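You operate a simulated robot arm through the tools that you are given. There is no shell and no other tool. Be economical: measure what you need, move in short steps, check, and stop when the job is done.

Carry out the task below with a simulated robot arm. There is one attempt and no reset: what you move stays moved.

TASK
Take the disc out of the tumbler and blow the dust off it in the air nest.
Fine: Open the air valve for it and shut it again; leave the lid open, and the time dial and the other discs as they are.

It is judged by the outcome, as a careful person would: the job done as asked, and still so three seconds after it is handed in. It fails if anything else is knocked over, pushed out of place, dropped, spilled or broken.

THE ROBOT
A 7-joint arm with a two-finger parallel gripper, fixed in place. Base frame: the origin is at the foot of the arm, x ahead of it, y to its left, z up; the work surface is at about z = 0.854. Lengths are in m, angles in degrees, forces in N, time in s.
With the tool pointing down near the work surface it reaches from about 0.24 to 0.68 m from the base axis. Its first joint turns from -66.0 to 66.0 degrees. Payload 2.4 kg.
Tool frame: the origin (TCP) lies between the finger pads and is the grasp point; the fingertips stand 0.03 m ahead of it; z points along the fingers, y is the line along which they close. The gripper opens to 0.094 m. The fingers are 0.028 m wide and 0.01 m thick; the gripper's body (0.05 by 0.096 m) begins 0.055 m behind the TCP.
Orientation is that of the tool frame in the base frame, as a unit quaternion [x, y, z, w]. With the fingers straight down and closing along the base's y, the tool's x points along the base's -x, its y along +y and its z along -z.

THE INTERFACE
- The arm moves only by the tool servo_tool. Its argument "series" is a list of rows, each a list of 7 numbers: the closure in counts, from 0 (fully open) to 255 (shut), then the shift along the tool's x, y, z in m, then the turn, a rotation vector about the tool's x, y, z in degrees. In form: [[fingers, tx, ty, tz, wx, wy, wz], ...]. A call has 1 to 12 rows; each row shifts and turns the commanded pose from where the row before left it, along the tool's axes as they then stand. A row lasts 0.2 s, in which the tool goes at most 0.05 m and 8.6 degrees; a call with a longer step from one row to the next is refused whole, and so is a gripper value outside its range. A pose out of reach is approached as far as the arm can. The call stops where the force on the tool passes 40 N (or 10 N more than at its start, if that is more) or the arm is blocked; 0.2 s more then pass. The fingers move at their own pace (about 0.153 m/s each) and stop on an object; they squeeze with about 29 N. The grip force told is the motor's: it shows also when the fingers shut on nothing. Time passes only in rows, and 0.2 s behind the last, so rows that do not move let the fingers close. It gives the time, the measured TCP pose, the force on the tool (base axes), the opening and the grip force at its end, in the units of the frame above (readings bear some noise).
- Cameras (640 x 400 px; columns grow to the right, rows downward): "scene" is fixed at [0.0559, 0.5073, 1.4445]; the picture's right is [-0.50, -0.87, 0.00], its down [-0.56, 0.32, -0.76] and it looks along [0.66, -0.38, -0.64] (base axes); focal length 361 px, centre (320, 200). "wrist" rides on the gripper at [-0.037, 0, -0.058] in the tool frame; the picture's right is [0.00, -1.00, 0.00], its down [0.97, 0.00, -0.24] and it looks along [0.24, 0.00, 0.97] (tool axes); focal length 218 px, centre (320, 200).
- get_image(camera): a new picture of that camera. No time passes.
- pixel_to_xyz(camera, pixels): for up to 12 pixels [column, row] of the newest picture of that camera ("zoom" is the newest enlarged one), the place [x, y, z] in the base frame of the surface seen there, good to about 0.003 m, but the place of the scene camera against the robot may be out by one fixed shift of up to 0.012 m in any direction. No time passes.
- close_up(camera, box): a new picture of the part [left, top, right, bottom] of that camera's present view, enlarged. No time passes.
- job_done(): hands the job in; it is judged then, once.

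Work in short steps. Measure before you move; look again where a grasp or a placing could have gone wrong, and mend it. You have 80 turns and 54 pictures in all, those below and enlarged ones among them. Open the gripper and draw the arm clear of the work before you hand the job in, unless the task says otherwise; then end with one line.

The tools are called after "Request:" as a command line: name --pt "numbers of a row" for each row, then --argument value for the rest, lists and objects as JSON in quotes. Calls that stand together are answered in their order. servo_tool: Moves the arm, as the interface text tells. Its arguments: {"type":"object","properties":{"series":{"type":"array","items":{"type":"array","items":{"type":"number"}}}},"required":["series"]} The other tools are called the same way: get_image (camera) takes a picture; pixel_to_xyz (camera, pixels) gives the place of the surface under pixels of a picture; close_up (camera, box) takes an enlarged picture of a part of a camera's view; job_done () hands the job in.

At the start:

```text
time: 0.0
tool_pos: [0.3218, 0.1452, 1.1669]
tool_rot: [0.0, 1.0, 0.001, 0.0]
ft_force: [0.9, 0.3, 0.1]
width: 0.0939
grasp_force: 0.0
```

scene: 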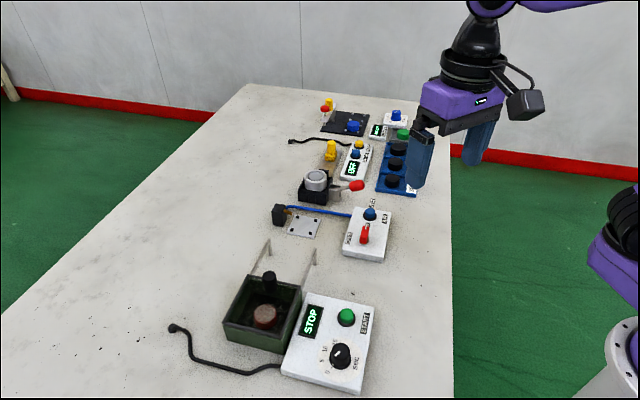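
wrist: 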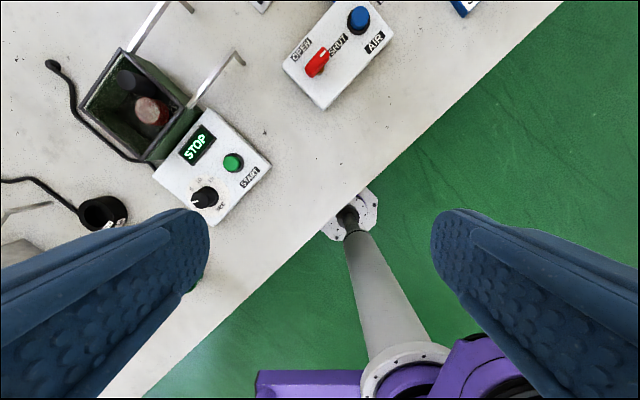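

The tumbler seems to be the green box near (262,315) and the air unit near (365,235). I take enlarged views of both.

Request:
close_up --camera "scene" --box '[200, 230, 400, 400]'

Request:
close_up --camera "scene" --box '[260, 90, 430, 270]'

Request:
close_up --camera "wrist" --box '[0, 0, 400, 250]'

```text
2.35 times, centred on (300, 315) of scene
```

zoom: 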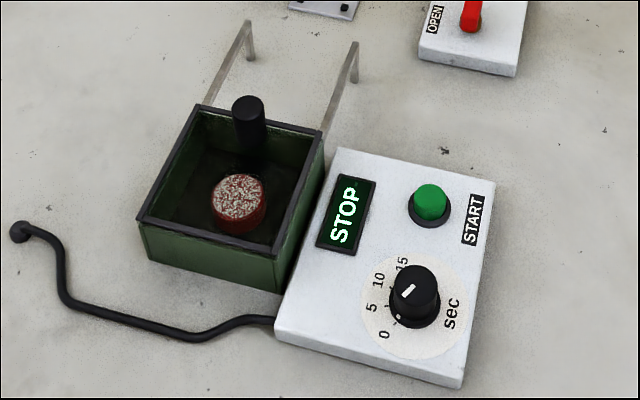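

```text
2.22 times, centred on (345, 180) of scene
```

zoom: 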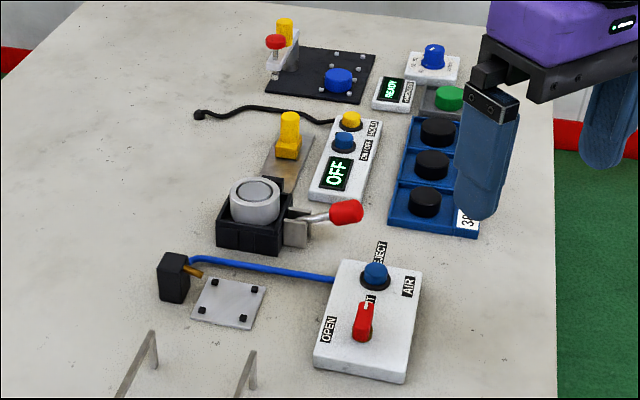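

```text
1.60 times, centred on (200, 125) of wrist
```

zoom: 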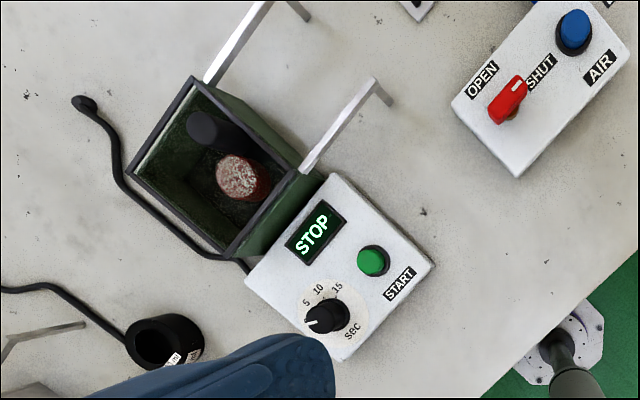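

I measure the key places in the wrist close-up and the scene.

Request:
pixel_to_xyz --camera "zoom" --pixels '[[238, 178], [203, 128], [193, 78], [130, 173], [320, 178], [230, 255], [268, 3], [372, 82], [518, 85], [495, 115], [530, 130], [574, 25]]'

Request:
pixel_to_xyz --camera "scene" --pixels '[[304, 227], [278, 214], [289, 233], [308, 237], [297, 218], [318, 219], [265, 314], [269, 277], [371, 213], [365, 232], [270, 240], [315, 250]]'

```text
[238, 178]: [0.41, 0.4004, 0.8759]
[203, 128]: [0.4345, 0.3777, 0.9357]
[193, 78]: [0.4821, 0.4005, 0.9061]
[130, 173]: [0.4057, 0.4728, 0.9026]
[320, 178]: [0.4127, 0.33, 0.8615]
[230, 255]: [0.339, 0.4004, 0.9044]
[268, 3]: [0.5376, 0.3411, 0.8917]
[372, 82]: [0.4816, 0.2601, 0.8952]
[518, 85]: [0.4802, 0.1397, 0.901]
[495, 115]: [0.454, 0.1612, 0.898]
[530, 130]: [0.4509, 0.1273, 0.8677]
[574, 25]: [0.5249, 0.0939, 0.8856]
```

```text
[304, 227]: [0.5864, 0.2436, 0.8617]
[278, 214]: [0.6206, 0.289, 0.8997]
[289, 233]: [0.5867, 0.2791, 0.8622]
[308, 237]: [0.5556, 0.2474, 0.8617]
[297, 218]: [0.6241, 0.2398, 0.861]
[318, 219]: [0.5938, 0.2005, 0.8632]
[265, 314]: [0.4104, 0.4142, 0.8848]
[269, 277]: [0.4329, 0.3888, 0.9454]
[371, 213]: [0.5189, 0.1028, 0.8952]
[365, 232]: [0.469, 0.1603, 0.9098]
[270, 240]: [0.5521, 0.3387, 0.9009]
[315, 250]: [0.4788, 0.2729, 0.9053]
```

Scene coordinates appear shifted by about (+0.003,+0.012,+0.009). I move above the tumbler to view it with the wrist camera.

Request:
servo_tool --pt "0 -0.005 0.042 0.01 0 0 0" --pt "0 -0.005 0.042 0.01 0 0 0" --pt "0 -0.005 0.042 0.01 0 0 0" --pt "0 -0.005 0.042 0.01 0 0 0" --pt "0 -0.005 0.042 0.01 0 0 0" --pt "0 -0.005 0.042 0.01 0 0 0" --pt "0 0 0 0 0 0 0"

Request:
get_image --camera "wrist"

```text
time: 1.6
tool_pos: [0.3542, 0.3939, 1.1052]
tool_rot: [-0.001, 1.0, 0.0, 0.001]
ft_force: [-0.4, -0.5, -0.3]
width: 0.0944
grasp_force: 0.0
```

```text
48 pictures are left
```

wrist: 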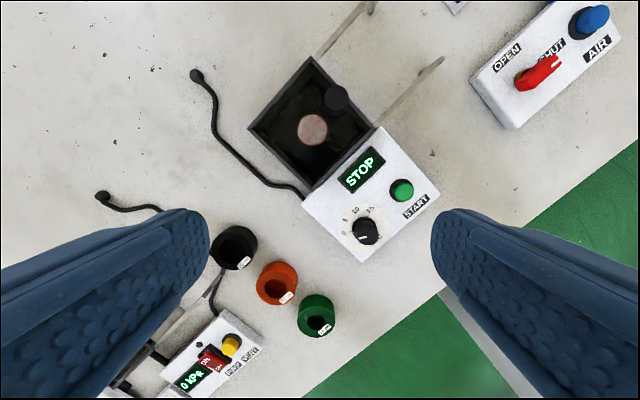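

Request:
close_up --camera "wrist" --box '[230, 30, 400, 200]'

Request:
pixel_to_xyz --camera "wrist" --pixels '[[312, 130], [298, 130], [327, 130], [312, 116], [312, 144], [336, 98], [314, 58], [250, 127], [380, 125], [310, 188], [285, 125], [335, 135]]'

```text
2.35 times, centred on (315, 115) of wrist
```

zoom: 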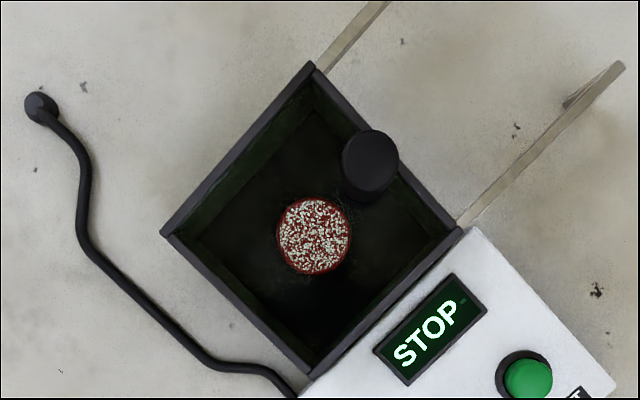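

```text
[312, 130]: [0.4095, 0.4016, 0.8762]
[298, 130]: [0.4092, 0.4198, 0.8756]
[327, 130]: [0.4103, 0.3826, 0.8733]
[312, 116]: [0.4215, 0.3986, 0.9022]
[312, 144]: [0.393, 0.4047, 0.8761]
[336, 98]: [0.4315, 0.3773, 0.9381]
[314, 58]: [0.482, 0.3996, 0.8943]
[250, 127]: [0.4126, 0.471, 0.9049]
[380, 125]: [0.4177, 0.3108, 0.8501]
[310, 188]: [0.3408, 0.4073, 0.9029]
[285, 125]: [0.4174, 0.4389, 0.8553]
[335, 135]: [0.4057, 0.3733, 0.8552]
```

The disc (top at z≈0.876, radius≈0.019) is beside a black post. I check the gripper's black appendage in a new scene picture.

Request:
get_image --camera "scene"

```text
46 pictures are left
```

scene: 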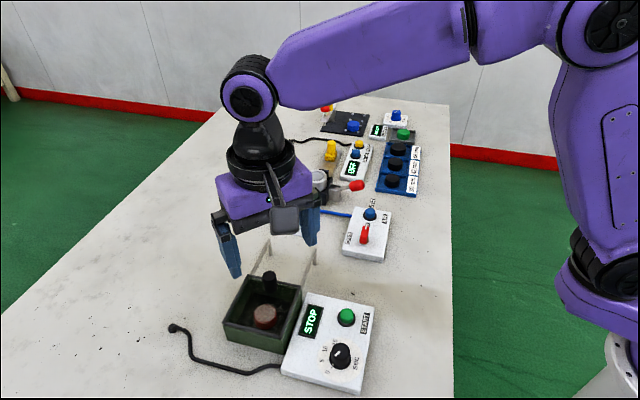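

Request:
pixel_to_xyz --camera "scene" --pixels '[[285, 210], [285, 230], [272, 220], [298, 220], [240, 205], [228, 262], [312, 225], [245, 225]]'

```text
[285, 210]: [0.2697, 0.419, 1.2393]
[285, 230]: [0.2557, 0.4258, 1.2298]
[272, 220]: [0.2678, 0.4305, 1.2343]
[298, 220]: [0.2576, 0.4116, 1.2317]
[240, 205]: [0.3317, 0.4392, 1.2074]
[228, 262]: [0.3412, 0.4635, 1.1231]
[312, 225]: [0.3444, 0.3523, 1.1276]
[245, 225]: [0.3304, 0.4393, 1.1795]
```

The appendage sits high (TCP+0.11), so it is clear. Before grasping I look at the nest and valve from above.

Request:
servo_tool --pt "0 -0.027 -0.027 0 0 0 0" --pt "0 -0.027 -0.027 0 0 0 0" --pt "0 -0.027 -0.027 0 0 0 0" --pt "0 -0.027 -0.027 0 0 0 0" --pt "0 -0.027 -0.027 0 0 0 0" --pt "0 -0.027 -0.027 0 0 0 0" --pt "0 0 0 0 0 0 0"

Request:
get_image --camera "wrist"

Request:
close_up --camera "wrist" --box '[220, 30, 460, 190]'

```text
time: 3.2
tool_pos: [0.5145, 0.233, 1.1099]
tool_rot: [0.0, 1.0, 0.0, 0.0]
ft_force: [0.7, -1.0, -0.2]
width: 0.094
grasp_force: 0.1
```

```text
45 pictures are left
```

wrist: 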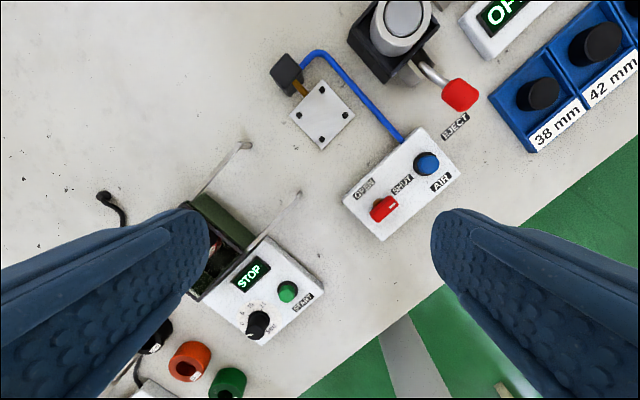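

```text
2.50 times, centred on (340, 110) of wrist
```

zoom: 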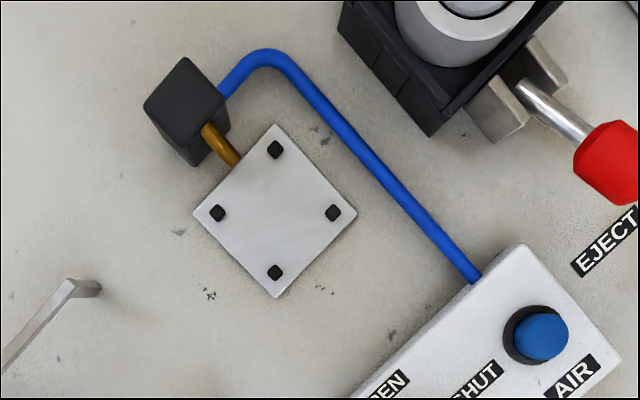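

Request:
pixel_to_xyz --camera "zoom" --pixels '[[275, 149], [333, 213], [275, 272], [218, 213], [276, 213], [193, 212], [356, 212], [240, 163], [205, 126], [188, 95], [276, 125], [276, 297]]'

Request:
close_up --camera "wrist" --box '[330, 120, 480, 250]'

Request:
pixel_to_xyz --camera "wrist" --pixels '[[376, 214], [385, 208], [396, 203], [371, 208], [380, 221], [365, 187], [402, 184], [426, 163], [390, 225]]'

```text
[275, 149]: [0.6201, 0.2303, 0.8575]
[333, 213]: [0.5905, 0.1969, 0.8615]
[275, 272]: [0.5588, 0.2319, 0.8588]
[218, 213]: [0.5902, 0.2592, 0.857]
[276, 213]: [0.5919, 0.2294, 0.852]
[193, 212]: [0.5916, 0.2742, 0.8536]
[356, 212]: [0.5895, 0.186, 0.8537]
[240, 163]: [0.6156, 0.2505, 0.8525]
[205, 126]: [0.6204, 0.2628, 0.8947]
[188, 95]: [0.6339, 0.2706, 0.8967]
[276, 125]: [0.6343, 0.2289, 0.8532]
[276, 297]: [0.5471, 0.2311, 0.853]
```

```text
3.08 times, centred on (405, 185) of wrist
```

zoom: 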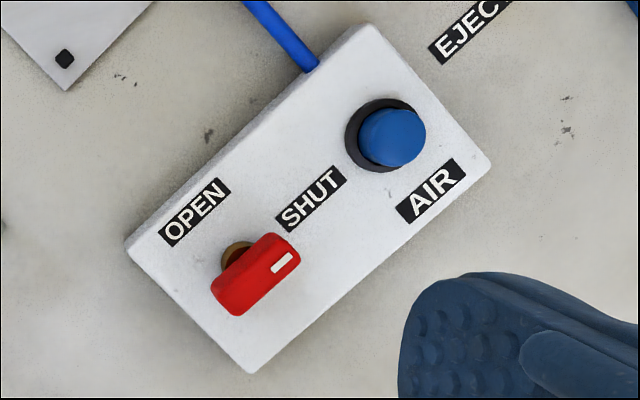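

```text
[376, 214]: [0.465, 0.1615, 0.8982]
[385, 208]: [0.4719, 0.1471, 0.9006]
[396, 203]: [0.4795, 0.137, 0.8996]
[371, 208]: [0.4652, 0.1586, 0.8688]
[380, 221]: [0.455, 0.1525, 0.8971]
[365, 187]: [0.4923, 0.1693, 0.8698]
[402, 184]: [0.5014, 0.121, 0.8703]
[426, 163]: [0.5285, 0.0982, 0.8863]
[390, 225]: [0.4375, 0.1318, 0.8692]
```

Nest: centre (0.590,0.229), pins at ±0.0305 along x and y, nozzle from (+x,+y). I go back over the disc with a 45° turn so the fingers close along (1,1), beside the post, with a partial opening.

Request:
servo_tool --pt "0 0.0218 0.0343 0 0 0 0" --pt "0 0.0218 0.0343 0 0 0 0" --pt "0 0.0218 0.0343 0 0 0 0" --pt "0 0.0218 0.0343 0 0 0 0" --pt "0 0.0218 0.0343 0 0 0 0" --pt "95 0 0 0 0 0 7.5" --pt "95 0 0 0 0 0 7.5" --pt "95 0 0 0 0 0 7.5" --pt "95 0 0 0 0 0 7.5" --pt "95 0 0 0 0 0 7.5" --pt "95 0 0 0 0 0 7.5" --pt "95 0 0 0 0 0 0"

Request:
get_image --camera "wrist"

```text
time: 5.8
tool_pos: [0.4048, 0.4049, 1.1078]
tool_rot: [0.383, 0.924, 0.0, 0.001]
ft_force: [-0.7, -0.2, 0.6]
width: 0.0589
grasp_force: 0.0
```

```text
42 pictures are left
```

wrist: 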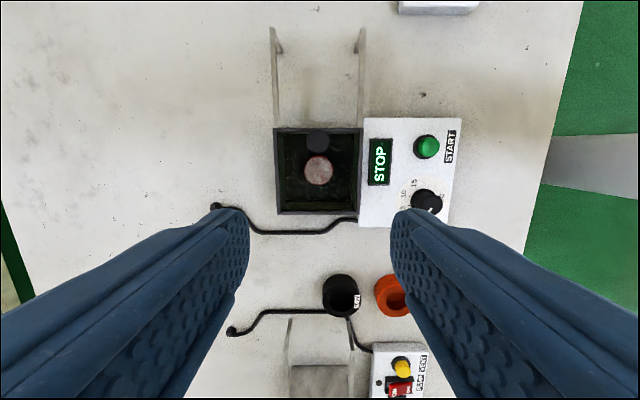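

Request:
pixel_to_xyz --camera "wrist" --pixels '[[305, 171], [319, 171], [332, 171], [319, 157], [319, 184], [318, 143], [306, 143], [329, 143], [280, 171], [356, 171], [274, 171], [362, 171]]'

Request:
close_up --camera "wrist" --box '[260, 110, 380, 230]'

```text
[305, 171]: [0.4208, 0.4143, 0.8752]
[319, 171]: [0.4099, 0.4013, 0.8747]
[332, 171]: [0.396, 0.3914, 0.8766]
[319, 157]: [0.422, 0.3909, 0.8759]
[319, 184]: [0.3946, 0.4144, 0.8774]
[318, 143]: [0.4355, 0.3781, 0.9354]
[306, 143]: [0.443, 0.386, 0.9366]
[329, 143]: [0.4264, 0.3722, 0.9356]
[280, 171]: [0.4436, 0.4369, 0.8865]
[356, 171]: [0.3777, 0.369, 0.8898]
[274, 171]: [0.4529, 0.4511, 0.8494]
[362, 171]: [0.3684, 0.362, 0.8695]
```

```text
3.33 times, centred on (320, 170) of wrist
```

zoom: 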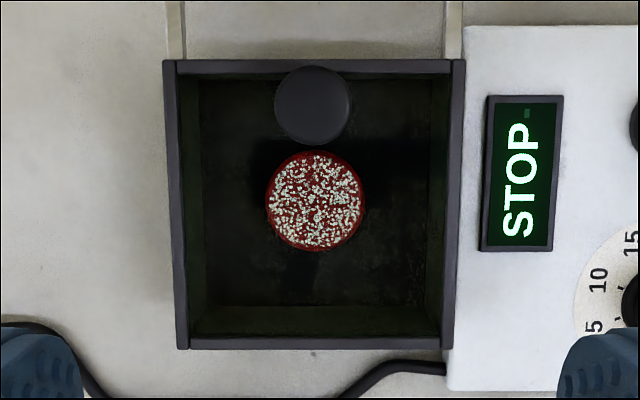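

Alignment is good (disc centre ≈(0.4085,0.4025), TCP offset 4 mm away from the post). I descend in two stages.

Request:
servo_tool --pt "95 0 0.001 0.04 0 0 0" --pt "95 0 0 0.04 0 0 0" --pt "95 0 0 0.04 0 0 0" --pt "95 0 0 0.03 0 0 0" --pt "95 0 0 0.025 0 0 0" --pt "95 0 0 0 0 0 0"

Request:
get_image --camera "scene"

Request:
get_image --camera "wrist"

```text
time: 7.2
tool_pos: [0.4038, 0.4059, 0.9339]
tool_rot: [0.382, 0.924, 0.001, 0.001]
ft_force: [-1.3, 0.0, 1.1]
width: 0.0585
grasp_force: 0.0
```

```text
40 pictures are left
```

scene: 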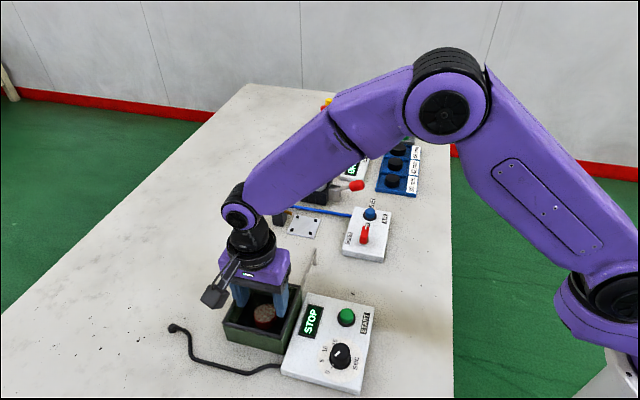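

```text
39 pictures are left
```

wrist: 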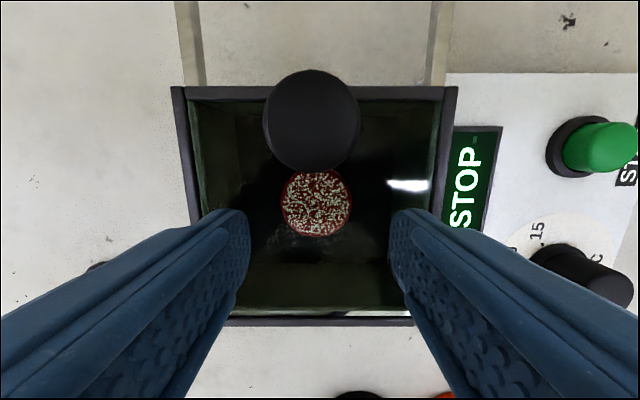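

Clear so far. I nudge 2 mm toward the disc, go down to TCP z≈0.891 and close.

Request:
servo_tool --pt "95 -0.002 0 0.02 0 0 0" --pt "95 0 0 0.015 0 0 0" --pt "95 0 0 0.007 0 0 0" --pt "95 0 0 0 0 0 0" --pt "200 0 0 0 0 0 0" --pt "200 0 0 0 0 0 0" --pt "200 0 0 0 0 0 0"

Request:
get_image --camera "wrist"

```text
time: 7.5
tool_pos: [0.4059, 0.4064, 0.933]
tool_rot: [0.383, 0.924, 0.002, 0.001]
ft_force: [-3.9, -4.4, 10.1]
width: 0.0622
grasp_force: 2.9
stopped in row 1: the force on the tool passed its limit (the readings are from after the stop); the commanded pose is now the measured one
```

```text
38 pictures are left
```

wrist: 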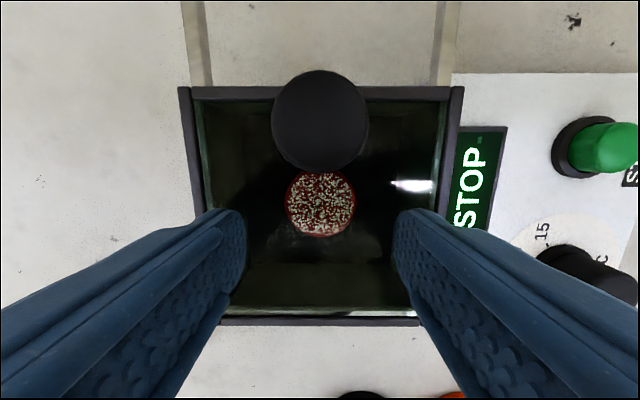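

A finger touched the left rim (opening went to 0.062). I rise, narrow the opening to about 0.047, and look again.

Request:
servo_tool --pt "95 0 0 -0.02 0 0 0" --pt "128 0 0 0 0 0 0" --pt "128 0 0 0 0 0 0" --pt "128 0 0 0 0 0 0"

Request:
get_image --camera "wrist"

Request:
get_image --camera "scene"

```text
time: 8.5
tool_pos: [0.4078, 0.4098, 0.9511]
tool_rot: [0.383, 0.924, 0.004, 0.002]
ft_force: [-0.3, -0.3, -1.1]
width: 0.047
grasp_force: 0.1
```

```text
37 pictures are left
```

wrist: 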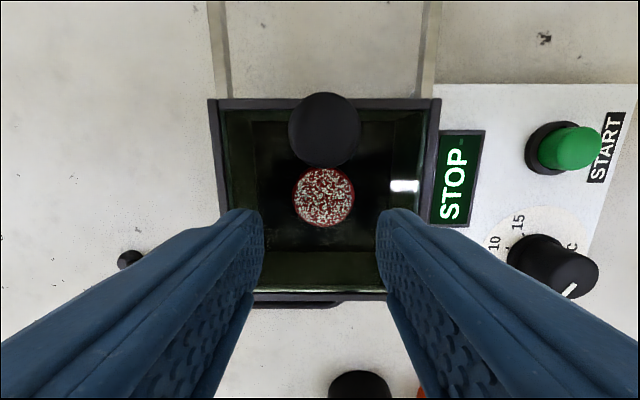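

```text
36 pictures are left
```

scene: 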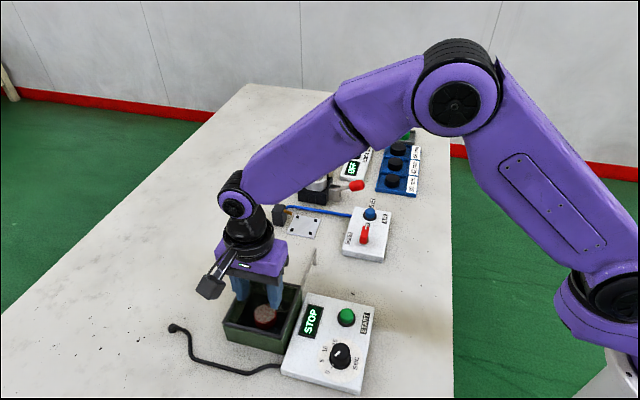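

Request:
pixel_to_xyz --camera "wrist" --pixels '[[296, 196], [324, 196], [353, 196], [324, 170], [324, 222], [324, 130], [232, 180], [425, 180]]'

```text
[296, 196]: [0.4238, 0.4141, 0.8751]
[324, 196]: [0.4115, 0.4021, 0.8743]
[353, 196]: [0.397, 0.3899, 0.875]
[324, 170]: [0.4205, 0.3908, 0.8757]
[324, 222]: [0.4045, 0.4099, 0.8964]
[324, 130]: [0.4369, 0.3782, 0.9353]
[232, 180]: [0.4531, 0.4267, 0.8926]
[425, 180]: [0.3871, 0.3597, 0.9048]
```

Disc centre remeasured at (0.410,0.402). I correct the offset and the half-degree tilt, then descend.

Request:
servo_tool --pt "128 -0.003 -0.004 0 0.5 0 0" --pt "128 0 0 0.02 0 0 0" --pt "128 0 0 0.02 0 0 0" --pt "128 0 0 0.012 0 0 0" --pt "128 0 0 0.007 0 0 0" --pt "128 0 0 0 0 0 0"

Request:
get_image --camera "wrist"

```text
time: 9.2
tool_pos: [0.4067, 0.4019, 0.9338]
tool_rot: [0.382, 0.924, 0.003, 0.001]
ft_force: [-4.3, -3.7, 12.8]
width: 0.0501
grasp_force: 2.7
stopped in row 3: the force on the tool passed its limit (the readings are from after the stop); the commanded pose is now the measured one
```

```text
35 pictures are left
```

wrist: 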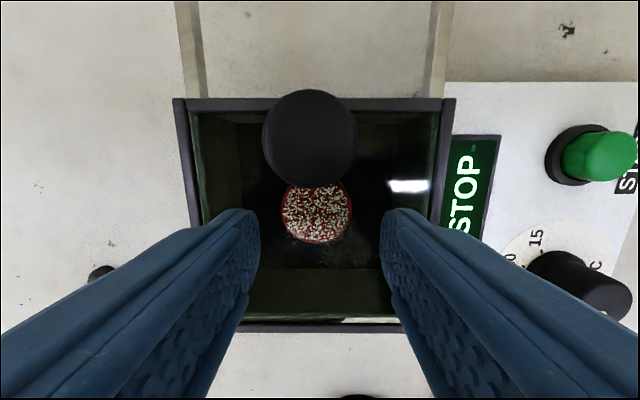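

Contact again at tip height ≈0.904 although inside the rim. A white glare at (408,187) hints at something glossy; I examine it closely.

Request:
close_up --camera "wrist" --box '[170, 80, 470, 340]'

Request:
pixel_to_xyz --camera "wrist" --pixels '[[408, 187], [395, 187], [380, 160], [420, 150], [270, 230], [320, 270], [370, 320], [316, 212], [230, 170], [250, 140], [300, 300], [370, 240]]'

Request:
close_up --camera "scene" --box '[190, 220, 340, 370]'

```text
1.54 times, centred on (320, 210) of wrist
```

zoom: 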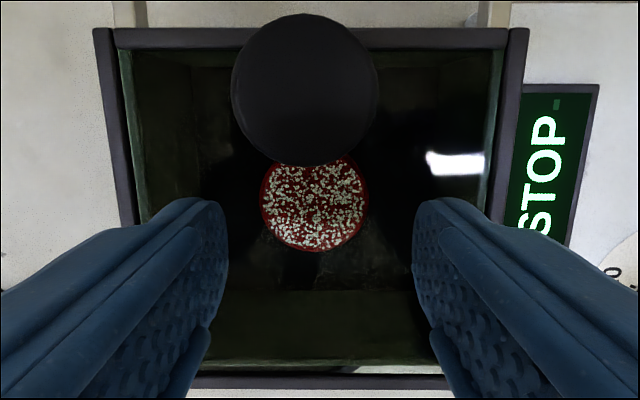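

```text
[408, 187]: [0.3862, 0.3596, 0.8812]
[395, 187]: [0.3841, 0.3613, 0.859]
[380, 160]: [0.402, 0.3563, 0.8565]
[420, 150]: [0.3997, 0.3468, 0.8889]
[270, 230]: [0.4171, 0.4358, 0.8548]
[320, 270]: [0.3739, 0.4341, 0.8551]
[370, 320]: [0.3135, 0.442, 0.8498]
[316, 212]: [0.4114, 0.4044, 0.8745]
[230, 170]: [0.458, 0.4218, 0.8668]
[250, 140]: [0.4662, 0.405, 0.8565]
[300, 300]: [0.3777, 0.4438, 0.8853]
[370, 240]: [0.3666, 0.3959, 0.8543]
```

```text
2.67 times, centred on (265, 295) of scene
```

zoom: 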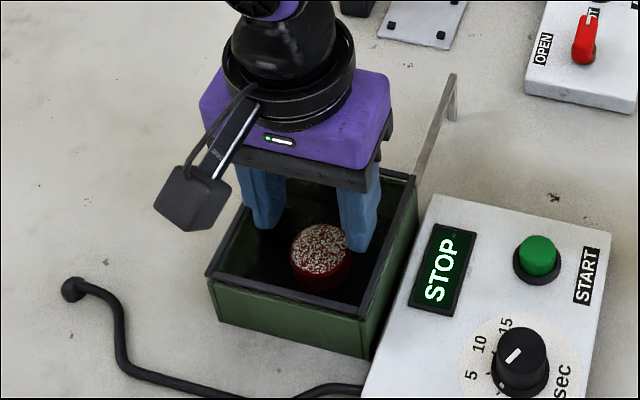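

The glare runs straight across the wall/floor edge, so a clear lid covers the box; the black "post" (z 0.904–0.937) is its knob, and the two rails behind let it slide along (+1,−1). I'll rise, straddle the knob with the fingers and grip it.

Request:
servo_tool --pt "128 0 0 -0.014 0 0 0" --pt "128 0 0.004 0 0 0 0" --pt "128 -0.019 0 0 0 0 0" --pt "128 -0.019 0 0 0 0 0" --pt "128 0 0 0 0 0 0"

Request:
get_image --camera "wrist"

```text
time: 10.4
tool_pos: [0.4375, 0.3807, 0.9459]
tool_rot: [0.382, 0.924, 0.004, 0.002]
ft_force: [-0.8, 0.6, 0.6]
width: 0.0468
grasp_force: 0.1
```

```text
32 pictures are left
```

wrist: 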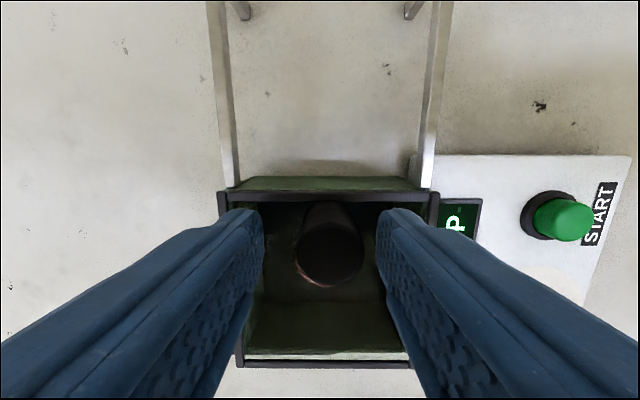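

The knob is 3 mm right of centre. I correct, close on it, and slide a first 2 cm toward the rails.

Request:
servo_tool --pt "128 0 -0.003 0 0 0 0" --pt "220 0 0 0 0 0 0" --pt "220 0 0 0 0 0 0" --pt "220 0 0 0 0 0 0" --pt "220 -0.01 0 0 0 0 0" --pt "220 -0.01 0 0 0 0 0" --pt "220 0 0 0 0 0 0"

Request:
get_image --camera "wrist"

```text
time: 12.0
tool_pos: [0.4494, 0.3641, 0.9457]
tool_rot: [0.383, 0.924, 0.005, 0.002]
ft_force: [9.7, 8.7, 0.9]
width: 0.0236
grasp_force: 44.3
```

```text
31 pictures are left
```

wrist: 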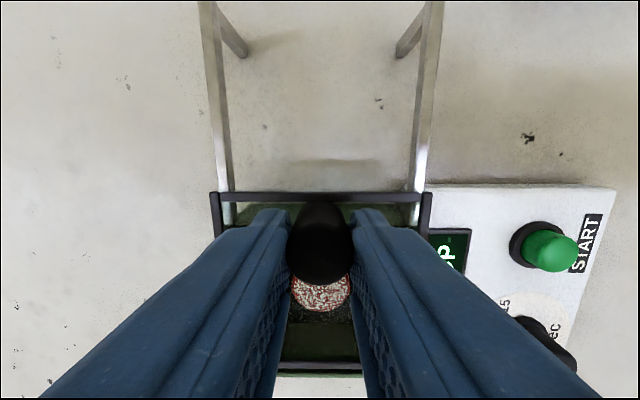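

The lid slides freely; there's a 13 N side load along +tool y, so I relieve it by 2 mm and slide on.

Request:
servo_tool --pt "220 0 0.002 0 0 0 0" --pt "220 -0.012 0 0 0 0 0" --pt "220 -0.012 0 0 0 0 0" --pt "220 -0.012 0 0 0 0 0" --pt "220 -0.01 0 0 0 0 0" --pt "220 -0.01 0 0 0 0 0" --pt "220 0 0 0 0 0 0"

Request:
get_image --camera "wrist"

Request:
close_up --camera "scene" --box '[190, 220, 340, 370]'

```text
time: 13.6
tool_pos: [0.4887, 0.3233, 0.9454]
tool_rot: [0.382, 0.924, 0.002, 0.0]
ft_force: [-1.7, -3.3, 1.5]
width: 0.023
grasp_force: 44.9
```

```text
30 pictures are left
```

wrist: 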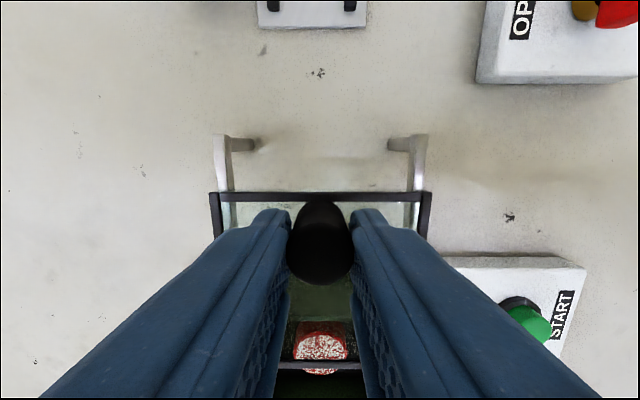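

```text
2.67 times, centred on (265, 295) of scene
```

zoom: 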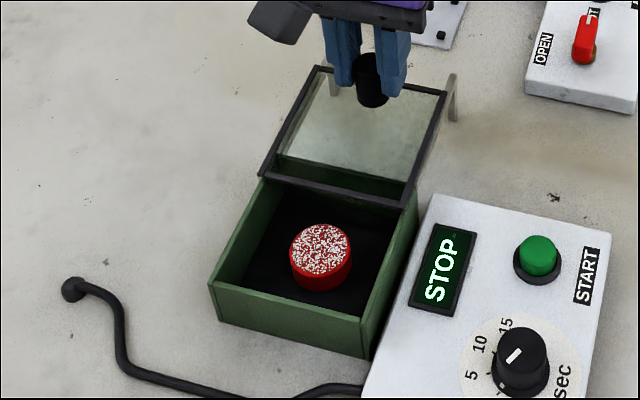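

The clear lid is now clearly visible and about three quarters open. I slide it on to the rail ends in small steps.

Request:
servo_tool --pt "220 -0.008 0 0 0 0 0" --pt "220 -0.007 0 0 0 0 0" --pt "220 -0.007 0 0 0 0 0" --pt "220 0 0 0 0 0 0"

Request:
close_up --camera "scene" --box '[190, 220, 340, 370]'

```text
time: 14.6
tool_pos: [0.505, 0.309, 0.9449]
tool_rot: [0.383, 0.924, 0.002, 0.0]
ft_force: [-3.0, -5.1, -9.9]
width: 0.0231
grasp_force: 45.2
```

```text
2.67 times, centred on (265, 295) of scene
```

zoom: 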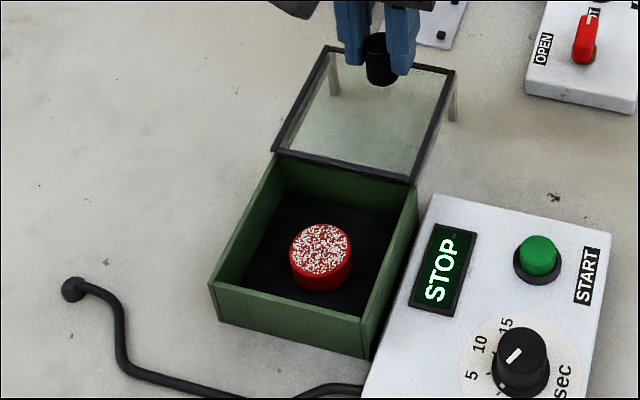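

Lid is fully open. I release the knob, rise, and go back over the disc.

Request:
servo_tool --pt "128 0 0 0 0 0 0" --pt "110 0 0 0 0 0 0" --pt "110 0 0 -0.025 0 0 0" --pt "110 0 0 -0.03 0 0 0" --pt "110 0.034 0 0 0 0 0" --pt "110 0.034 0 0 0 0 0" --pt "110 0.034 0 0 0 0 0" --pt "110 0.03 -0.002 0 0 0 0" --pt "110 0 0 0 0 0 0" --pt "110 0 0 0 0 0 0"

Request:
get_image --camera "wrist"

Request:
get_image --camera "scene"

```text
time: 16.8
tool_pos: [0.4103, 0.4007, 1.0014]
tool_rot: [0.383, 0.924, 0.004, 0.001]
ft_force: [0.0, 0.3, 0.0]
width: 0.0537
grasp_force: 0.2
```

```text
27 pictures are left
```

wrist: 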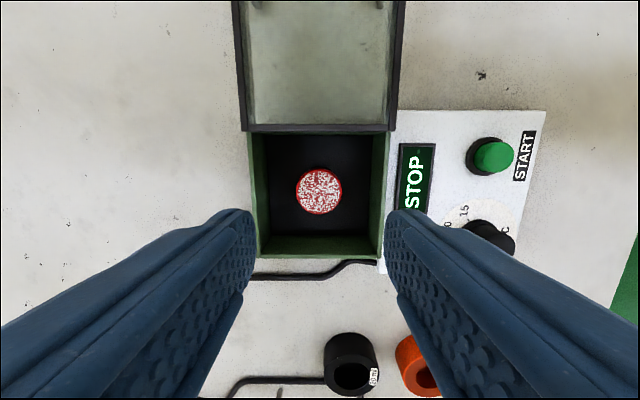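

```text
26 pictures are left
```

scene: 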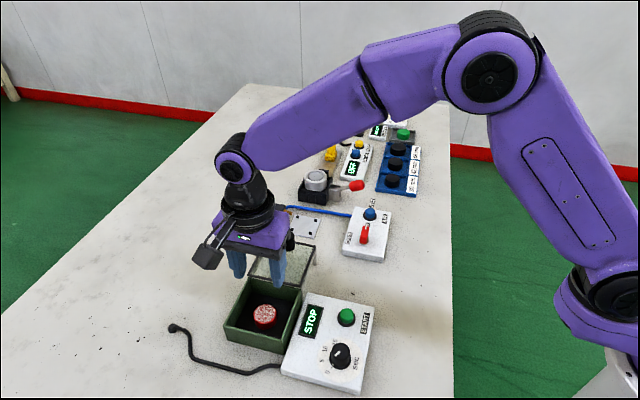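

Request:
pixel_to_xyz --camera "wrist" --pixels '[[298, 191], [319, 191], [340, 191], [319, 172], [319, 211], [255, 200], [262, 200], [383, 200], [376, 200]]'

```text
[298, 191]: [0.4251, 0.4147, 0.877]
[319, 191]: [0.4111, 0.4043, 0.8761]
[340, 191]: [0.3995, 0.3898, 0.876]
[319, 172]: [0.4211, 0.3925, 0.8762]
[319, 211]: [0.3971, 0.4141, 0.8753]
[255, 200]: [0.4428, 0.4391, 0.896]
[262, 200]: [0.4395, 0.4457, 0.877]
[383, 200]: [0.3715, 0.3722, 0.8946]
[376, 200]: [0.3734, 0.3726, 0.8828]
```

Disc centre ≈(0.411,0.403). I correct 2 mm, descend to TCP z≈0.890 and close.

Request:
servo_tool --pt "110 0.001 0.002 0.03 0.4 0 0" --pt "110 0 0 0.035 0 0 0" --pt "110 0 0 0.025 0 0 0" --pt "110 0 0 0.015 0 0 0" --pt "110 0 0 0.006 0 0 0" --pt "110 0 0 0 0 0 0" --pt "190 0 0 0 0 0 0" --pt "190 0 0 0 0 0 0" --pt "190 0 0 0 0 0 0"

Request:
get_image --camera "wrist"

```text
time: 18.8
tool_pos: [0.4116, 0.4015, 0.8901]
tool_rot: [0.382, 0.924, 0.0, 0.0]
ft_force: [0.7, -0.4, 0.9]
width: 0.0382
grasp_force: 28.9
```

```text
25 pictures are left
```

wrist: 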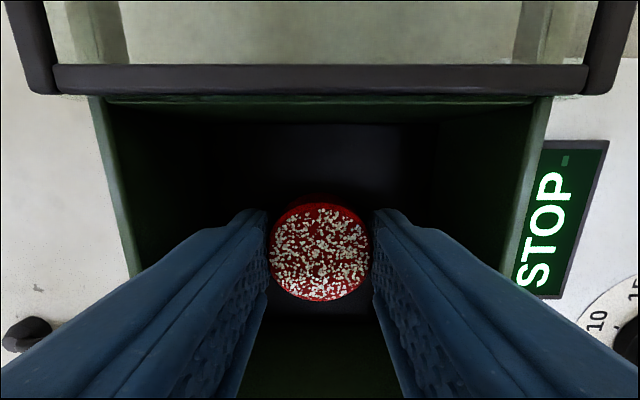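

Gripped (opening 0.038, force 29). I lift straight up, then carry over toward the nest.

Request:
servo_tool --pt "190 0 0 -0.02 0 0 0" --pt "190 0 0 -0.04 0 0 0" --pt "190 0 0 -0.04 0 0 0" --pt "190 0 0 -0.04 0 0 0" --pt "190 -0.0413 0.0005 0 0 0 0" --pt "190 -0.0413 0.0005 0 0 0 0" --pt "190 -0.0413 0.0005 0 0 0 0" --pt "190 -0.0413 0.0005 0 0 0 0" --pt "190 -0.0413 0.001 0 0 0 0" --pt "190 -0.0413 0.001 0 0 0 0" --pt "190 0 0 0 0 0 0"

Request:
servo_tool --pt "190 0 0 0 0 0 -8.2" --pt "190 0 0 0 0 0 -8.2" --pt "190 0 0 0 0 0 -8.2" --pt "190 0 0 0 0 0 -8.2" --pt "190 0 0 0 0 0 -8.2" --pt "190 0 0 0 0 0 -8.2" --pt "190 0 0 0 0 0 -8.2" --pt "190 0 0 0 0 0 -8.2" --pt "190 0 0 0 0 0 -8.2" --pt "190 0 0 0 0 0 -8.2" --pt "190 0 0 0 0 0 -8" --pt "190 0 0 0 0 0 0"

Request:
get_image --camera "wrist"

Request:
get_image --camera "scene"

```text
time: 21.2
tool_pos: [0.5898, 0.2309, 1.0302]
tool_rot: [0.381, 0.924, 0.001, 0.0]
ft_force: [-0.9, -0.1, -0.5]
width: 0.038
grasp_force: 29.2
```

```text
time: 23.8
tool_pos: [0.5885, 0.231, 1.0296]
tool_rot: [-0.384, 0.923, 0.0, 0.0]
ft_force: [0.5, 0.6, 0.1]
width: 0.0382
grasp_force: 28.4
```

```text
24 pictures are left
```

wrist: 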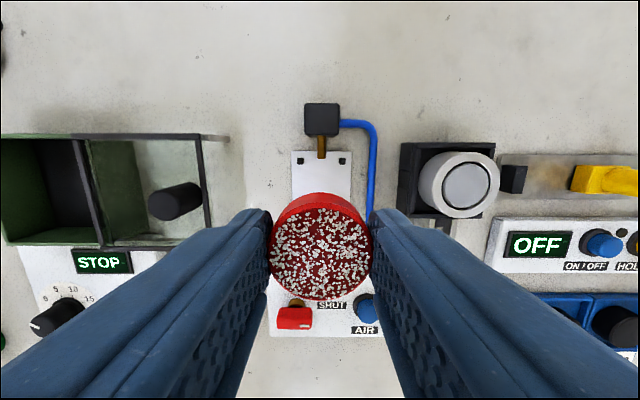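

```text
23 pictures are left
```

scene: 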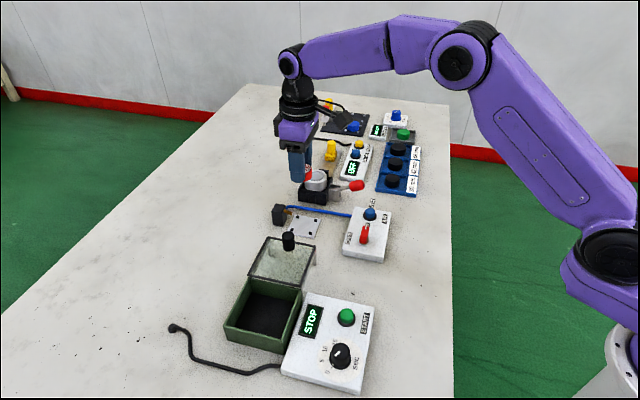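

Request:
pixel_to_xyz --camera "wrist" --pixels '[[312, 160], [343, 160], [292, 152], [351, 152], [322, 155], [322, 140], [370, 180], [320, 175]]'

Request:
close_up --camera "wrist" --box '[260, 90, 390, 200]'

```text
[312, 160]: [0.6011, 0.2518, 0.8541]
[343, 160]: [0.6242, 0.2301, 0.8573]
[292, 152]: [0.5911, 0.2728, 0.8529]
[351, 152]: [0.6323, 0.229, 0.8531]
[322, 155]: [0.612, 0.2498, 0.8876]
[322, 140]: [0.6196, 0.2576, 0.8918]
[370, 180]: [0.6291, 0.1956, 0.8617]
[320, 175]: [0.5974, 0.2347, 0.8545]
```

```text
3.64 times, centred on (325, 145) of wrist
```

zoom: 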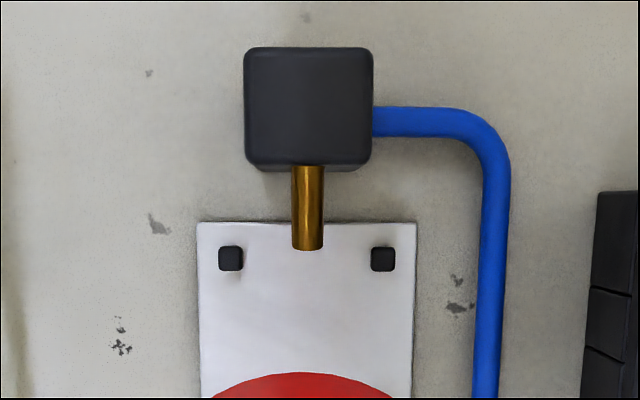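

Nozzle tip is 0.030 from the nest centre and above the disc top; fingers are clear of it. I correct ~2 mm and descend to just above the plate.

Request:
servo_tool --pt "190 -0.0018 -0.0018 0.03 0 0 0" --pt "190 0 0 0.04 0 0 0" --pt "190 0 0 0.035 0 0 0" --pt "190 0 0 0.018 0 0 0" --pt "190 0 0 0 0 0 0"

Request:
get_image --camera "wrist"

Request:
close_up --camera "scene" --box '[250, 150, 390, 260]'

```text
time: 25.0
tool_pos: [0.592, 0.2313, 0.9052]
tool_rot: [-0.384, 0.924, -0.001, 0.0]
ft_force: [-0.7, 0.1, -0.1]
width: 0.0381
grasp_force: 29.2
```

```text
21 pictures are left
```

wrist: 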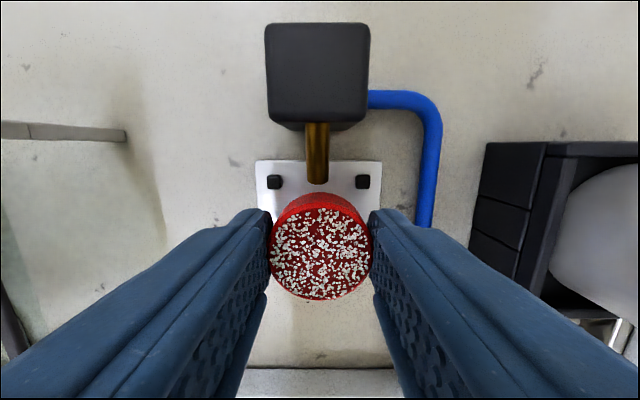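

```text
3.64 times, centred on (320, 205) of scene
```

zoom: 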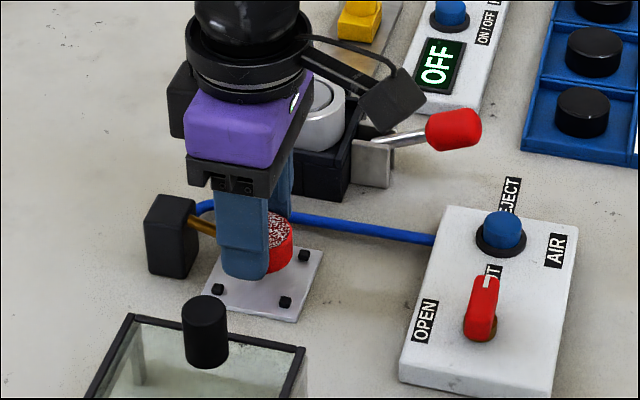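

Well centred between the pins. I lower the last 16 mm and release.

Request:
servo_tool --pt "190 0 0 0.008 0 0 0" --pt "190 0 0 0.005 0 0 0" --pt "190 0 0 0.003 0 0 0" --pt "190 0 0 0 0 0 0"

Request:
close_up --camera "scene" --box '[250, 150, 390, 260]'

```text
time: 26.0
tool_pos: [0.5934, 0.2314, 0.8916]
tool_rot: [-0.383, 0.924, 0.0, 0.0]
ft_force: [0.3, 0.2, 0.1]
width: 0.0382
grasp_force: 28.8
```

```text
3.64 times, centred on (320, 205) of scene
```

zoom: 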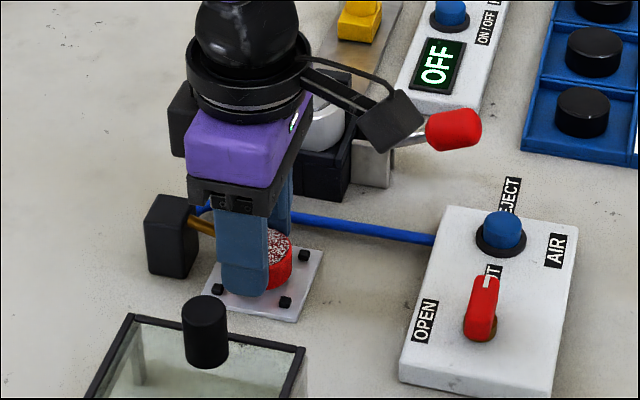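

Request:
servo_tool --pt "190 0.0015 0.001 0.001 0 0 0" --pt "190 0 0 0.0015 0 0 0" --pt "190 0 0 0.001 0 0 0" --pt "190 0 0 0 0 0 0"

```text
time: 27.0
tool_pos: [0.5925, 0.2299, 0.8877]
tool_rot: [-0.384, 0.923, 0.001, 0.0]
ft_force: [-0.7, -0.7, 3.9]
width: 0.0376
grasp_force: 28.7
```

Contact (3.9 N up) at z 0.888. I release gently and rise clear.

Request:
servo_tool --pt "140 0 0 0 0 0 0" --pt "115 0 0 0 0 0 0" --pt "115 0 0 0 0 0 0" --pt "115 0 0 -0.02 0 0 0" --pt "115 0 0 -0.04 0 0 0" --pt "115 0 0 -0.04 0 0 0" --pt "115 0 0 -0.04 0 0 0" --pt "115 0 0 0 0 0 0"

Request:
get_image --camera "wrist"

```text
time: 28.8
tool_pos: [0.592, 0.2306, 1.0272]
tool_rot: [-0.383, 0.924, 0.001, 0.0]
ft_force: [0.8, 0.7, -0.1]
width: 0.0516
grasp_force: 0.1
```

```text
18 pictures are left
```

wrist: 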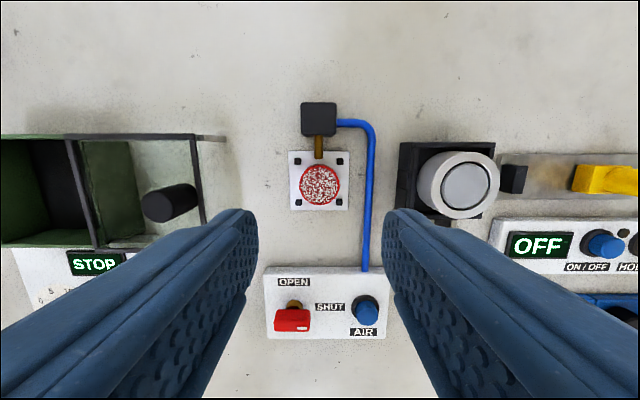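

The disc sits centred in the nest. Now I move above the valve: OPEN is at (1,1) from the pivot, SHUT at (1,−1), so the handle must turn 90° counter-clockwise.

Request:
servo_tool --pt "115 0.036 0.007 0 0 0 0" --pt "115 0.036 0.007 0 0 0 0" --pt "115 0.036 0.007 0 0 0 0" --pt "115 0.036 0.007 0 0 0 0" --pt "115 0 0 0 0 0 0"

Request:
get_image --camera "wrist"

Request:
close_up --camera "wrist" --box '[260, 150, 400, 260]'

```text
time: 30.0
tool_pos: [0.4695, 0.1483, 1.0297]
tool_rot: [-0.384, 0.924, 0.0, 0.0]
ft_force: [-0.5, -0.4, 0.2]
width: 0.0513
grasp_force: 0.0
```

```text
17 pictures are left
```

wrist: 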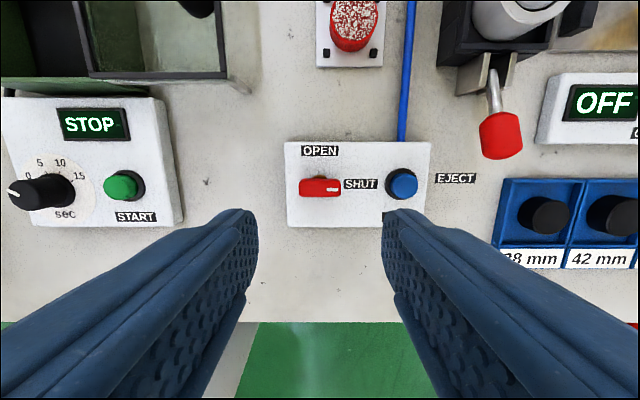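

```text
3.64 times, centred on (330, 205) of wrist
```

zoom: 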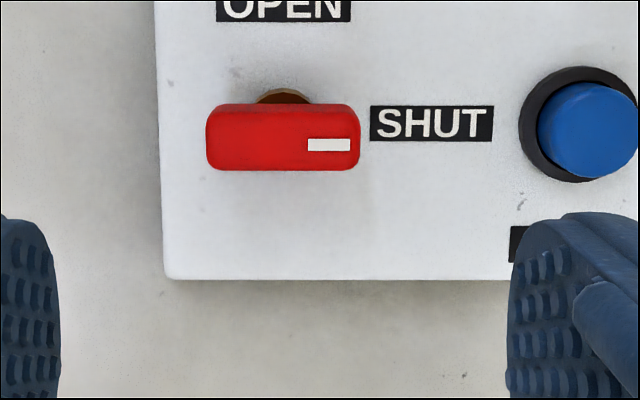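

The handle is centred under the TCP at (320,187), pivot at its middle, ~37 mm long, ~14 mm wide. I measure it and turn the tool +90° so the fingers close across it.

Request:
pixel_to_xyz --camera "wrist" --pixels '[[301, 185], [320, 185], [338, 185], [320, 180], [320, 191], [320, 176]]'

Request:
servo_tool --pt "130 0 0 0 0 0 8.2" --pt "130 0 0 0 0 0 8.2" --pt "130 0 0 0 0 0 8.2" --pt "130 0 0 0 0 0 8.2" --pt "130 0 0 0 0 0 8.2" --pt "130 0 0 0 0 0 8.2" --pt "130 0 0 0 0 0 8.2" --pt "130 0 0 0 0 0 8.2" --pt "130 0 0 0 0 0 8.2" --pt "130 0 0 0 0 0 8.2" --pt "130 0 0 0 0 0 8" --pt "130 0 0 0 0 0 0"

Request:
get_image --camera "wrist"

```text
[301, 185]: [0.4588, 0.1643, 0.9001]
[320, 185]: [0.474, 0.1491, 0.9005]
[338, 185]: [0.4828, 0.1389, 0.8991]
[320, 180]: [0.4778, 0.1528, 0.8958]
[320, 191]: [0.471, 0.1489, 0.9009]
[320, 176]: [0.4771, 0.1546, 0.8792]
```

```text
time: 32.6
tool_pos: [0.4694, 0.1478, 1.0282]
tool_rot: [0.383, 0.924, 0.0, 0.0]
ft_force: [-0.3, -0.6, -0.2]
width: 0.0461
grasp_force: 0.1
```

```text
15 pictures are left
```

wrist: 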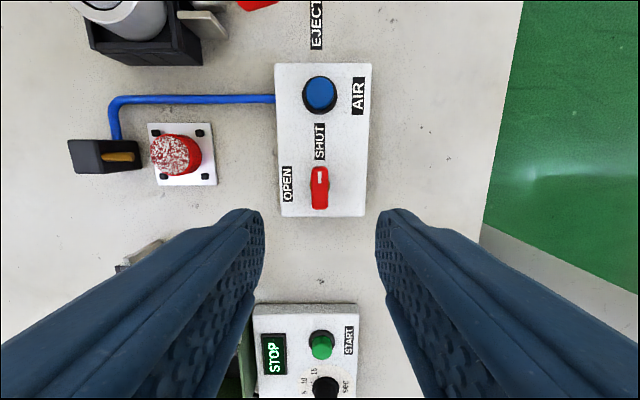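

Request:
pixel_to_xyz --camera "wrist" --pixels '[[320, 169], [320, 188], [320, 206], [314, 188], [325, 188]]'

```text
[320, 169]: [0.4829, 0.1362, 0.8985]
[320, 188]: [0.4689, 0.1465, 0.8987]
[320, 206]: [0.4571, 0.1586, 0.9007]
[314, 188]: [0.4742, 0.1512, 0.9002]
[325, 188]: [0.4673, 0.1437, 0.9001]
```

The handle is centred under the TCP (0.470,0.148). I descend to z≈0.912 and close on it.

Request:
servo_tool --pt "130 0 0 0.04 0 0 0" --pt "130 0 0 0.04 0 0 0" --pt "130 0 0 0.025 0 0 0" --pt "130 0 0 0.011 0 0 0" --pt "130 0 0 0 0 0 0" --pt "230 0 0 0 0 0 0" --pt "230 0 0 0 0 0 0" --pt "230 0 0 0 0 0 0"

Request:
get_image --camera "wrist"

```text
time: 34.4
tool_pos: [0.4702, 0.1484, 0.9099]
tool_rot: [0.382, 0.924, 0.001, 0.002]
ft_force: [11.6, 10.9, -12.8]
width: 0.0149
grasp_force: 44.8
```

```text
14 pictures are left
```

wrist: 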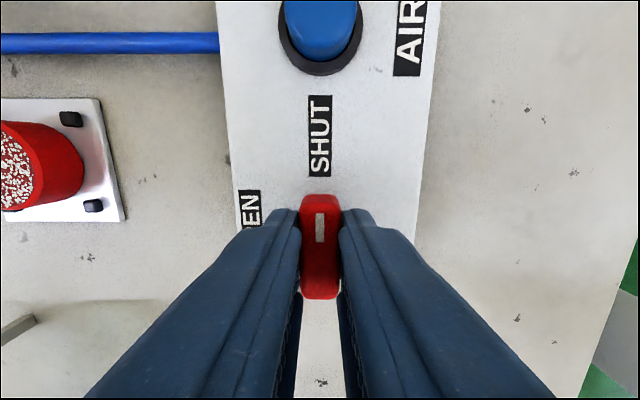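

Gripped (width 0.015). I relieve the 16 N side load with +2 mm in tool y and start turning counter-clockwise (negative about tool z).

Request:
servo_tool --pt "230 0 0.002 0.001 0 0 0" --pt "230 0 0 0 0 0 0" --pt "230 0 0 0 0 0 -7" --pt "230 0 0 0 0 0 -8" --pt "230 0 0 0 0 0 -8" --pt "230 0 0 0 0 0 0"

```text
time: 35.8
tool_pos: [0.4708, 0.149, 0.9105]
tool_rot: [0.19, 0.982, 0.001, -0.001]
ft_force: [2.5, -9.0, 18.0]
width: 0.0149
grasp_force: 44.9
```

Request:
servo_tool --pt "230 -0.0007 -0.0008 -0.001 0 0 0" --pt "230 0 0 0 0 0 -8" --pt "230 0 0 0 0 0 -8" --pt "230 0 0 0 0 0 -8" --pt "230 0 0 0 0 0 -8" --pt "230 0 0 0 0 0 0"

```text
time: 37.2
tool_pos: [0.4707, 0.1488, 0.9104]
tool_rot: [-0.089, 0.996, 0.0, -0.004]
ft_force: [-4.5, -0.9, -27.9]
width: 0.015
grasp_force: 45.3
```

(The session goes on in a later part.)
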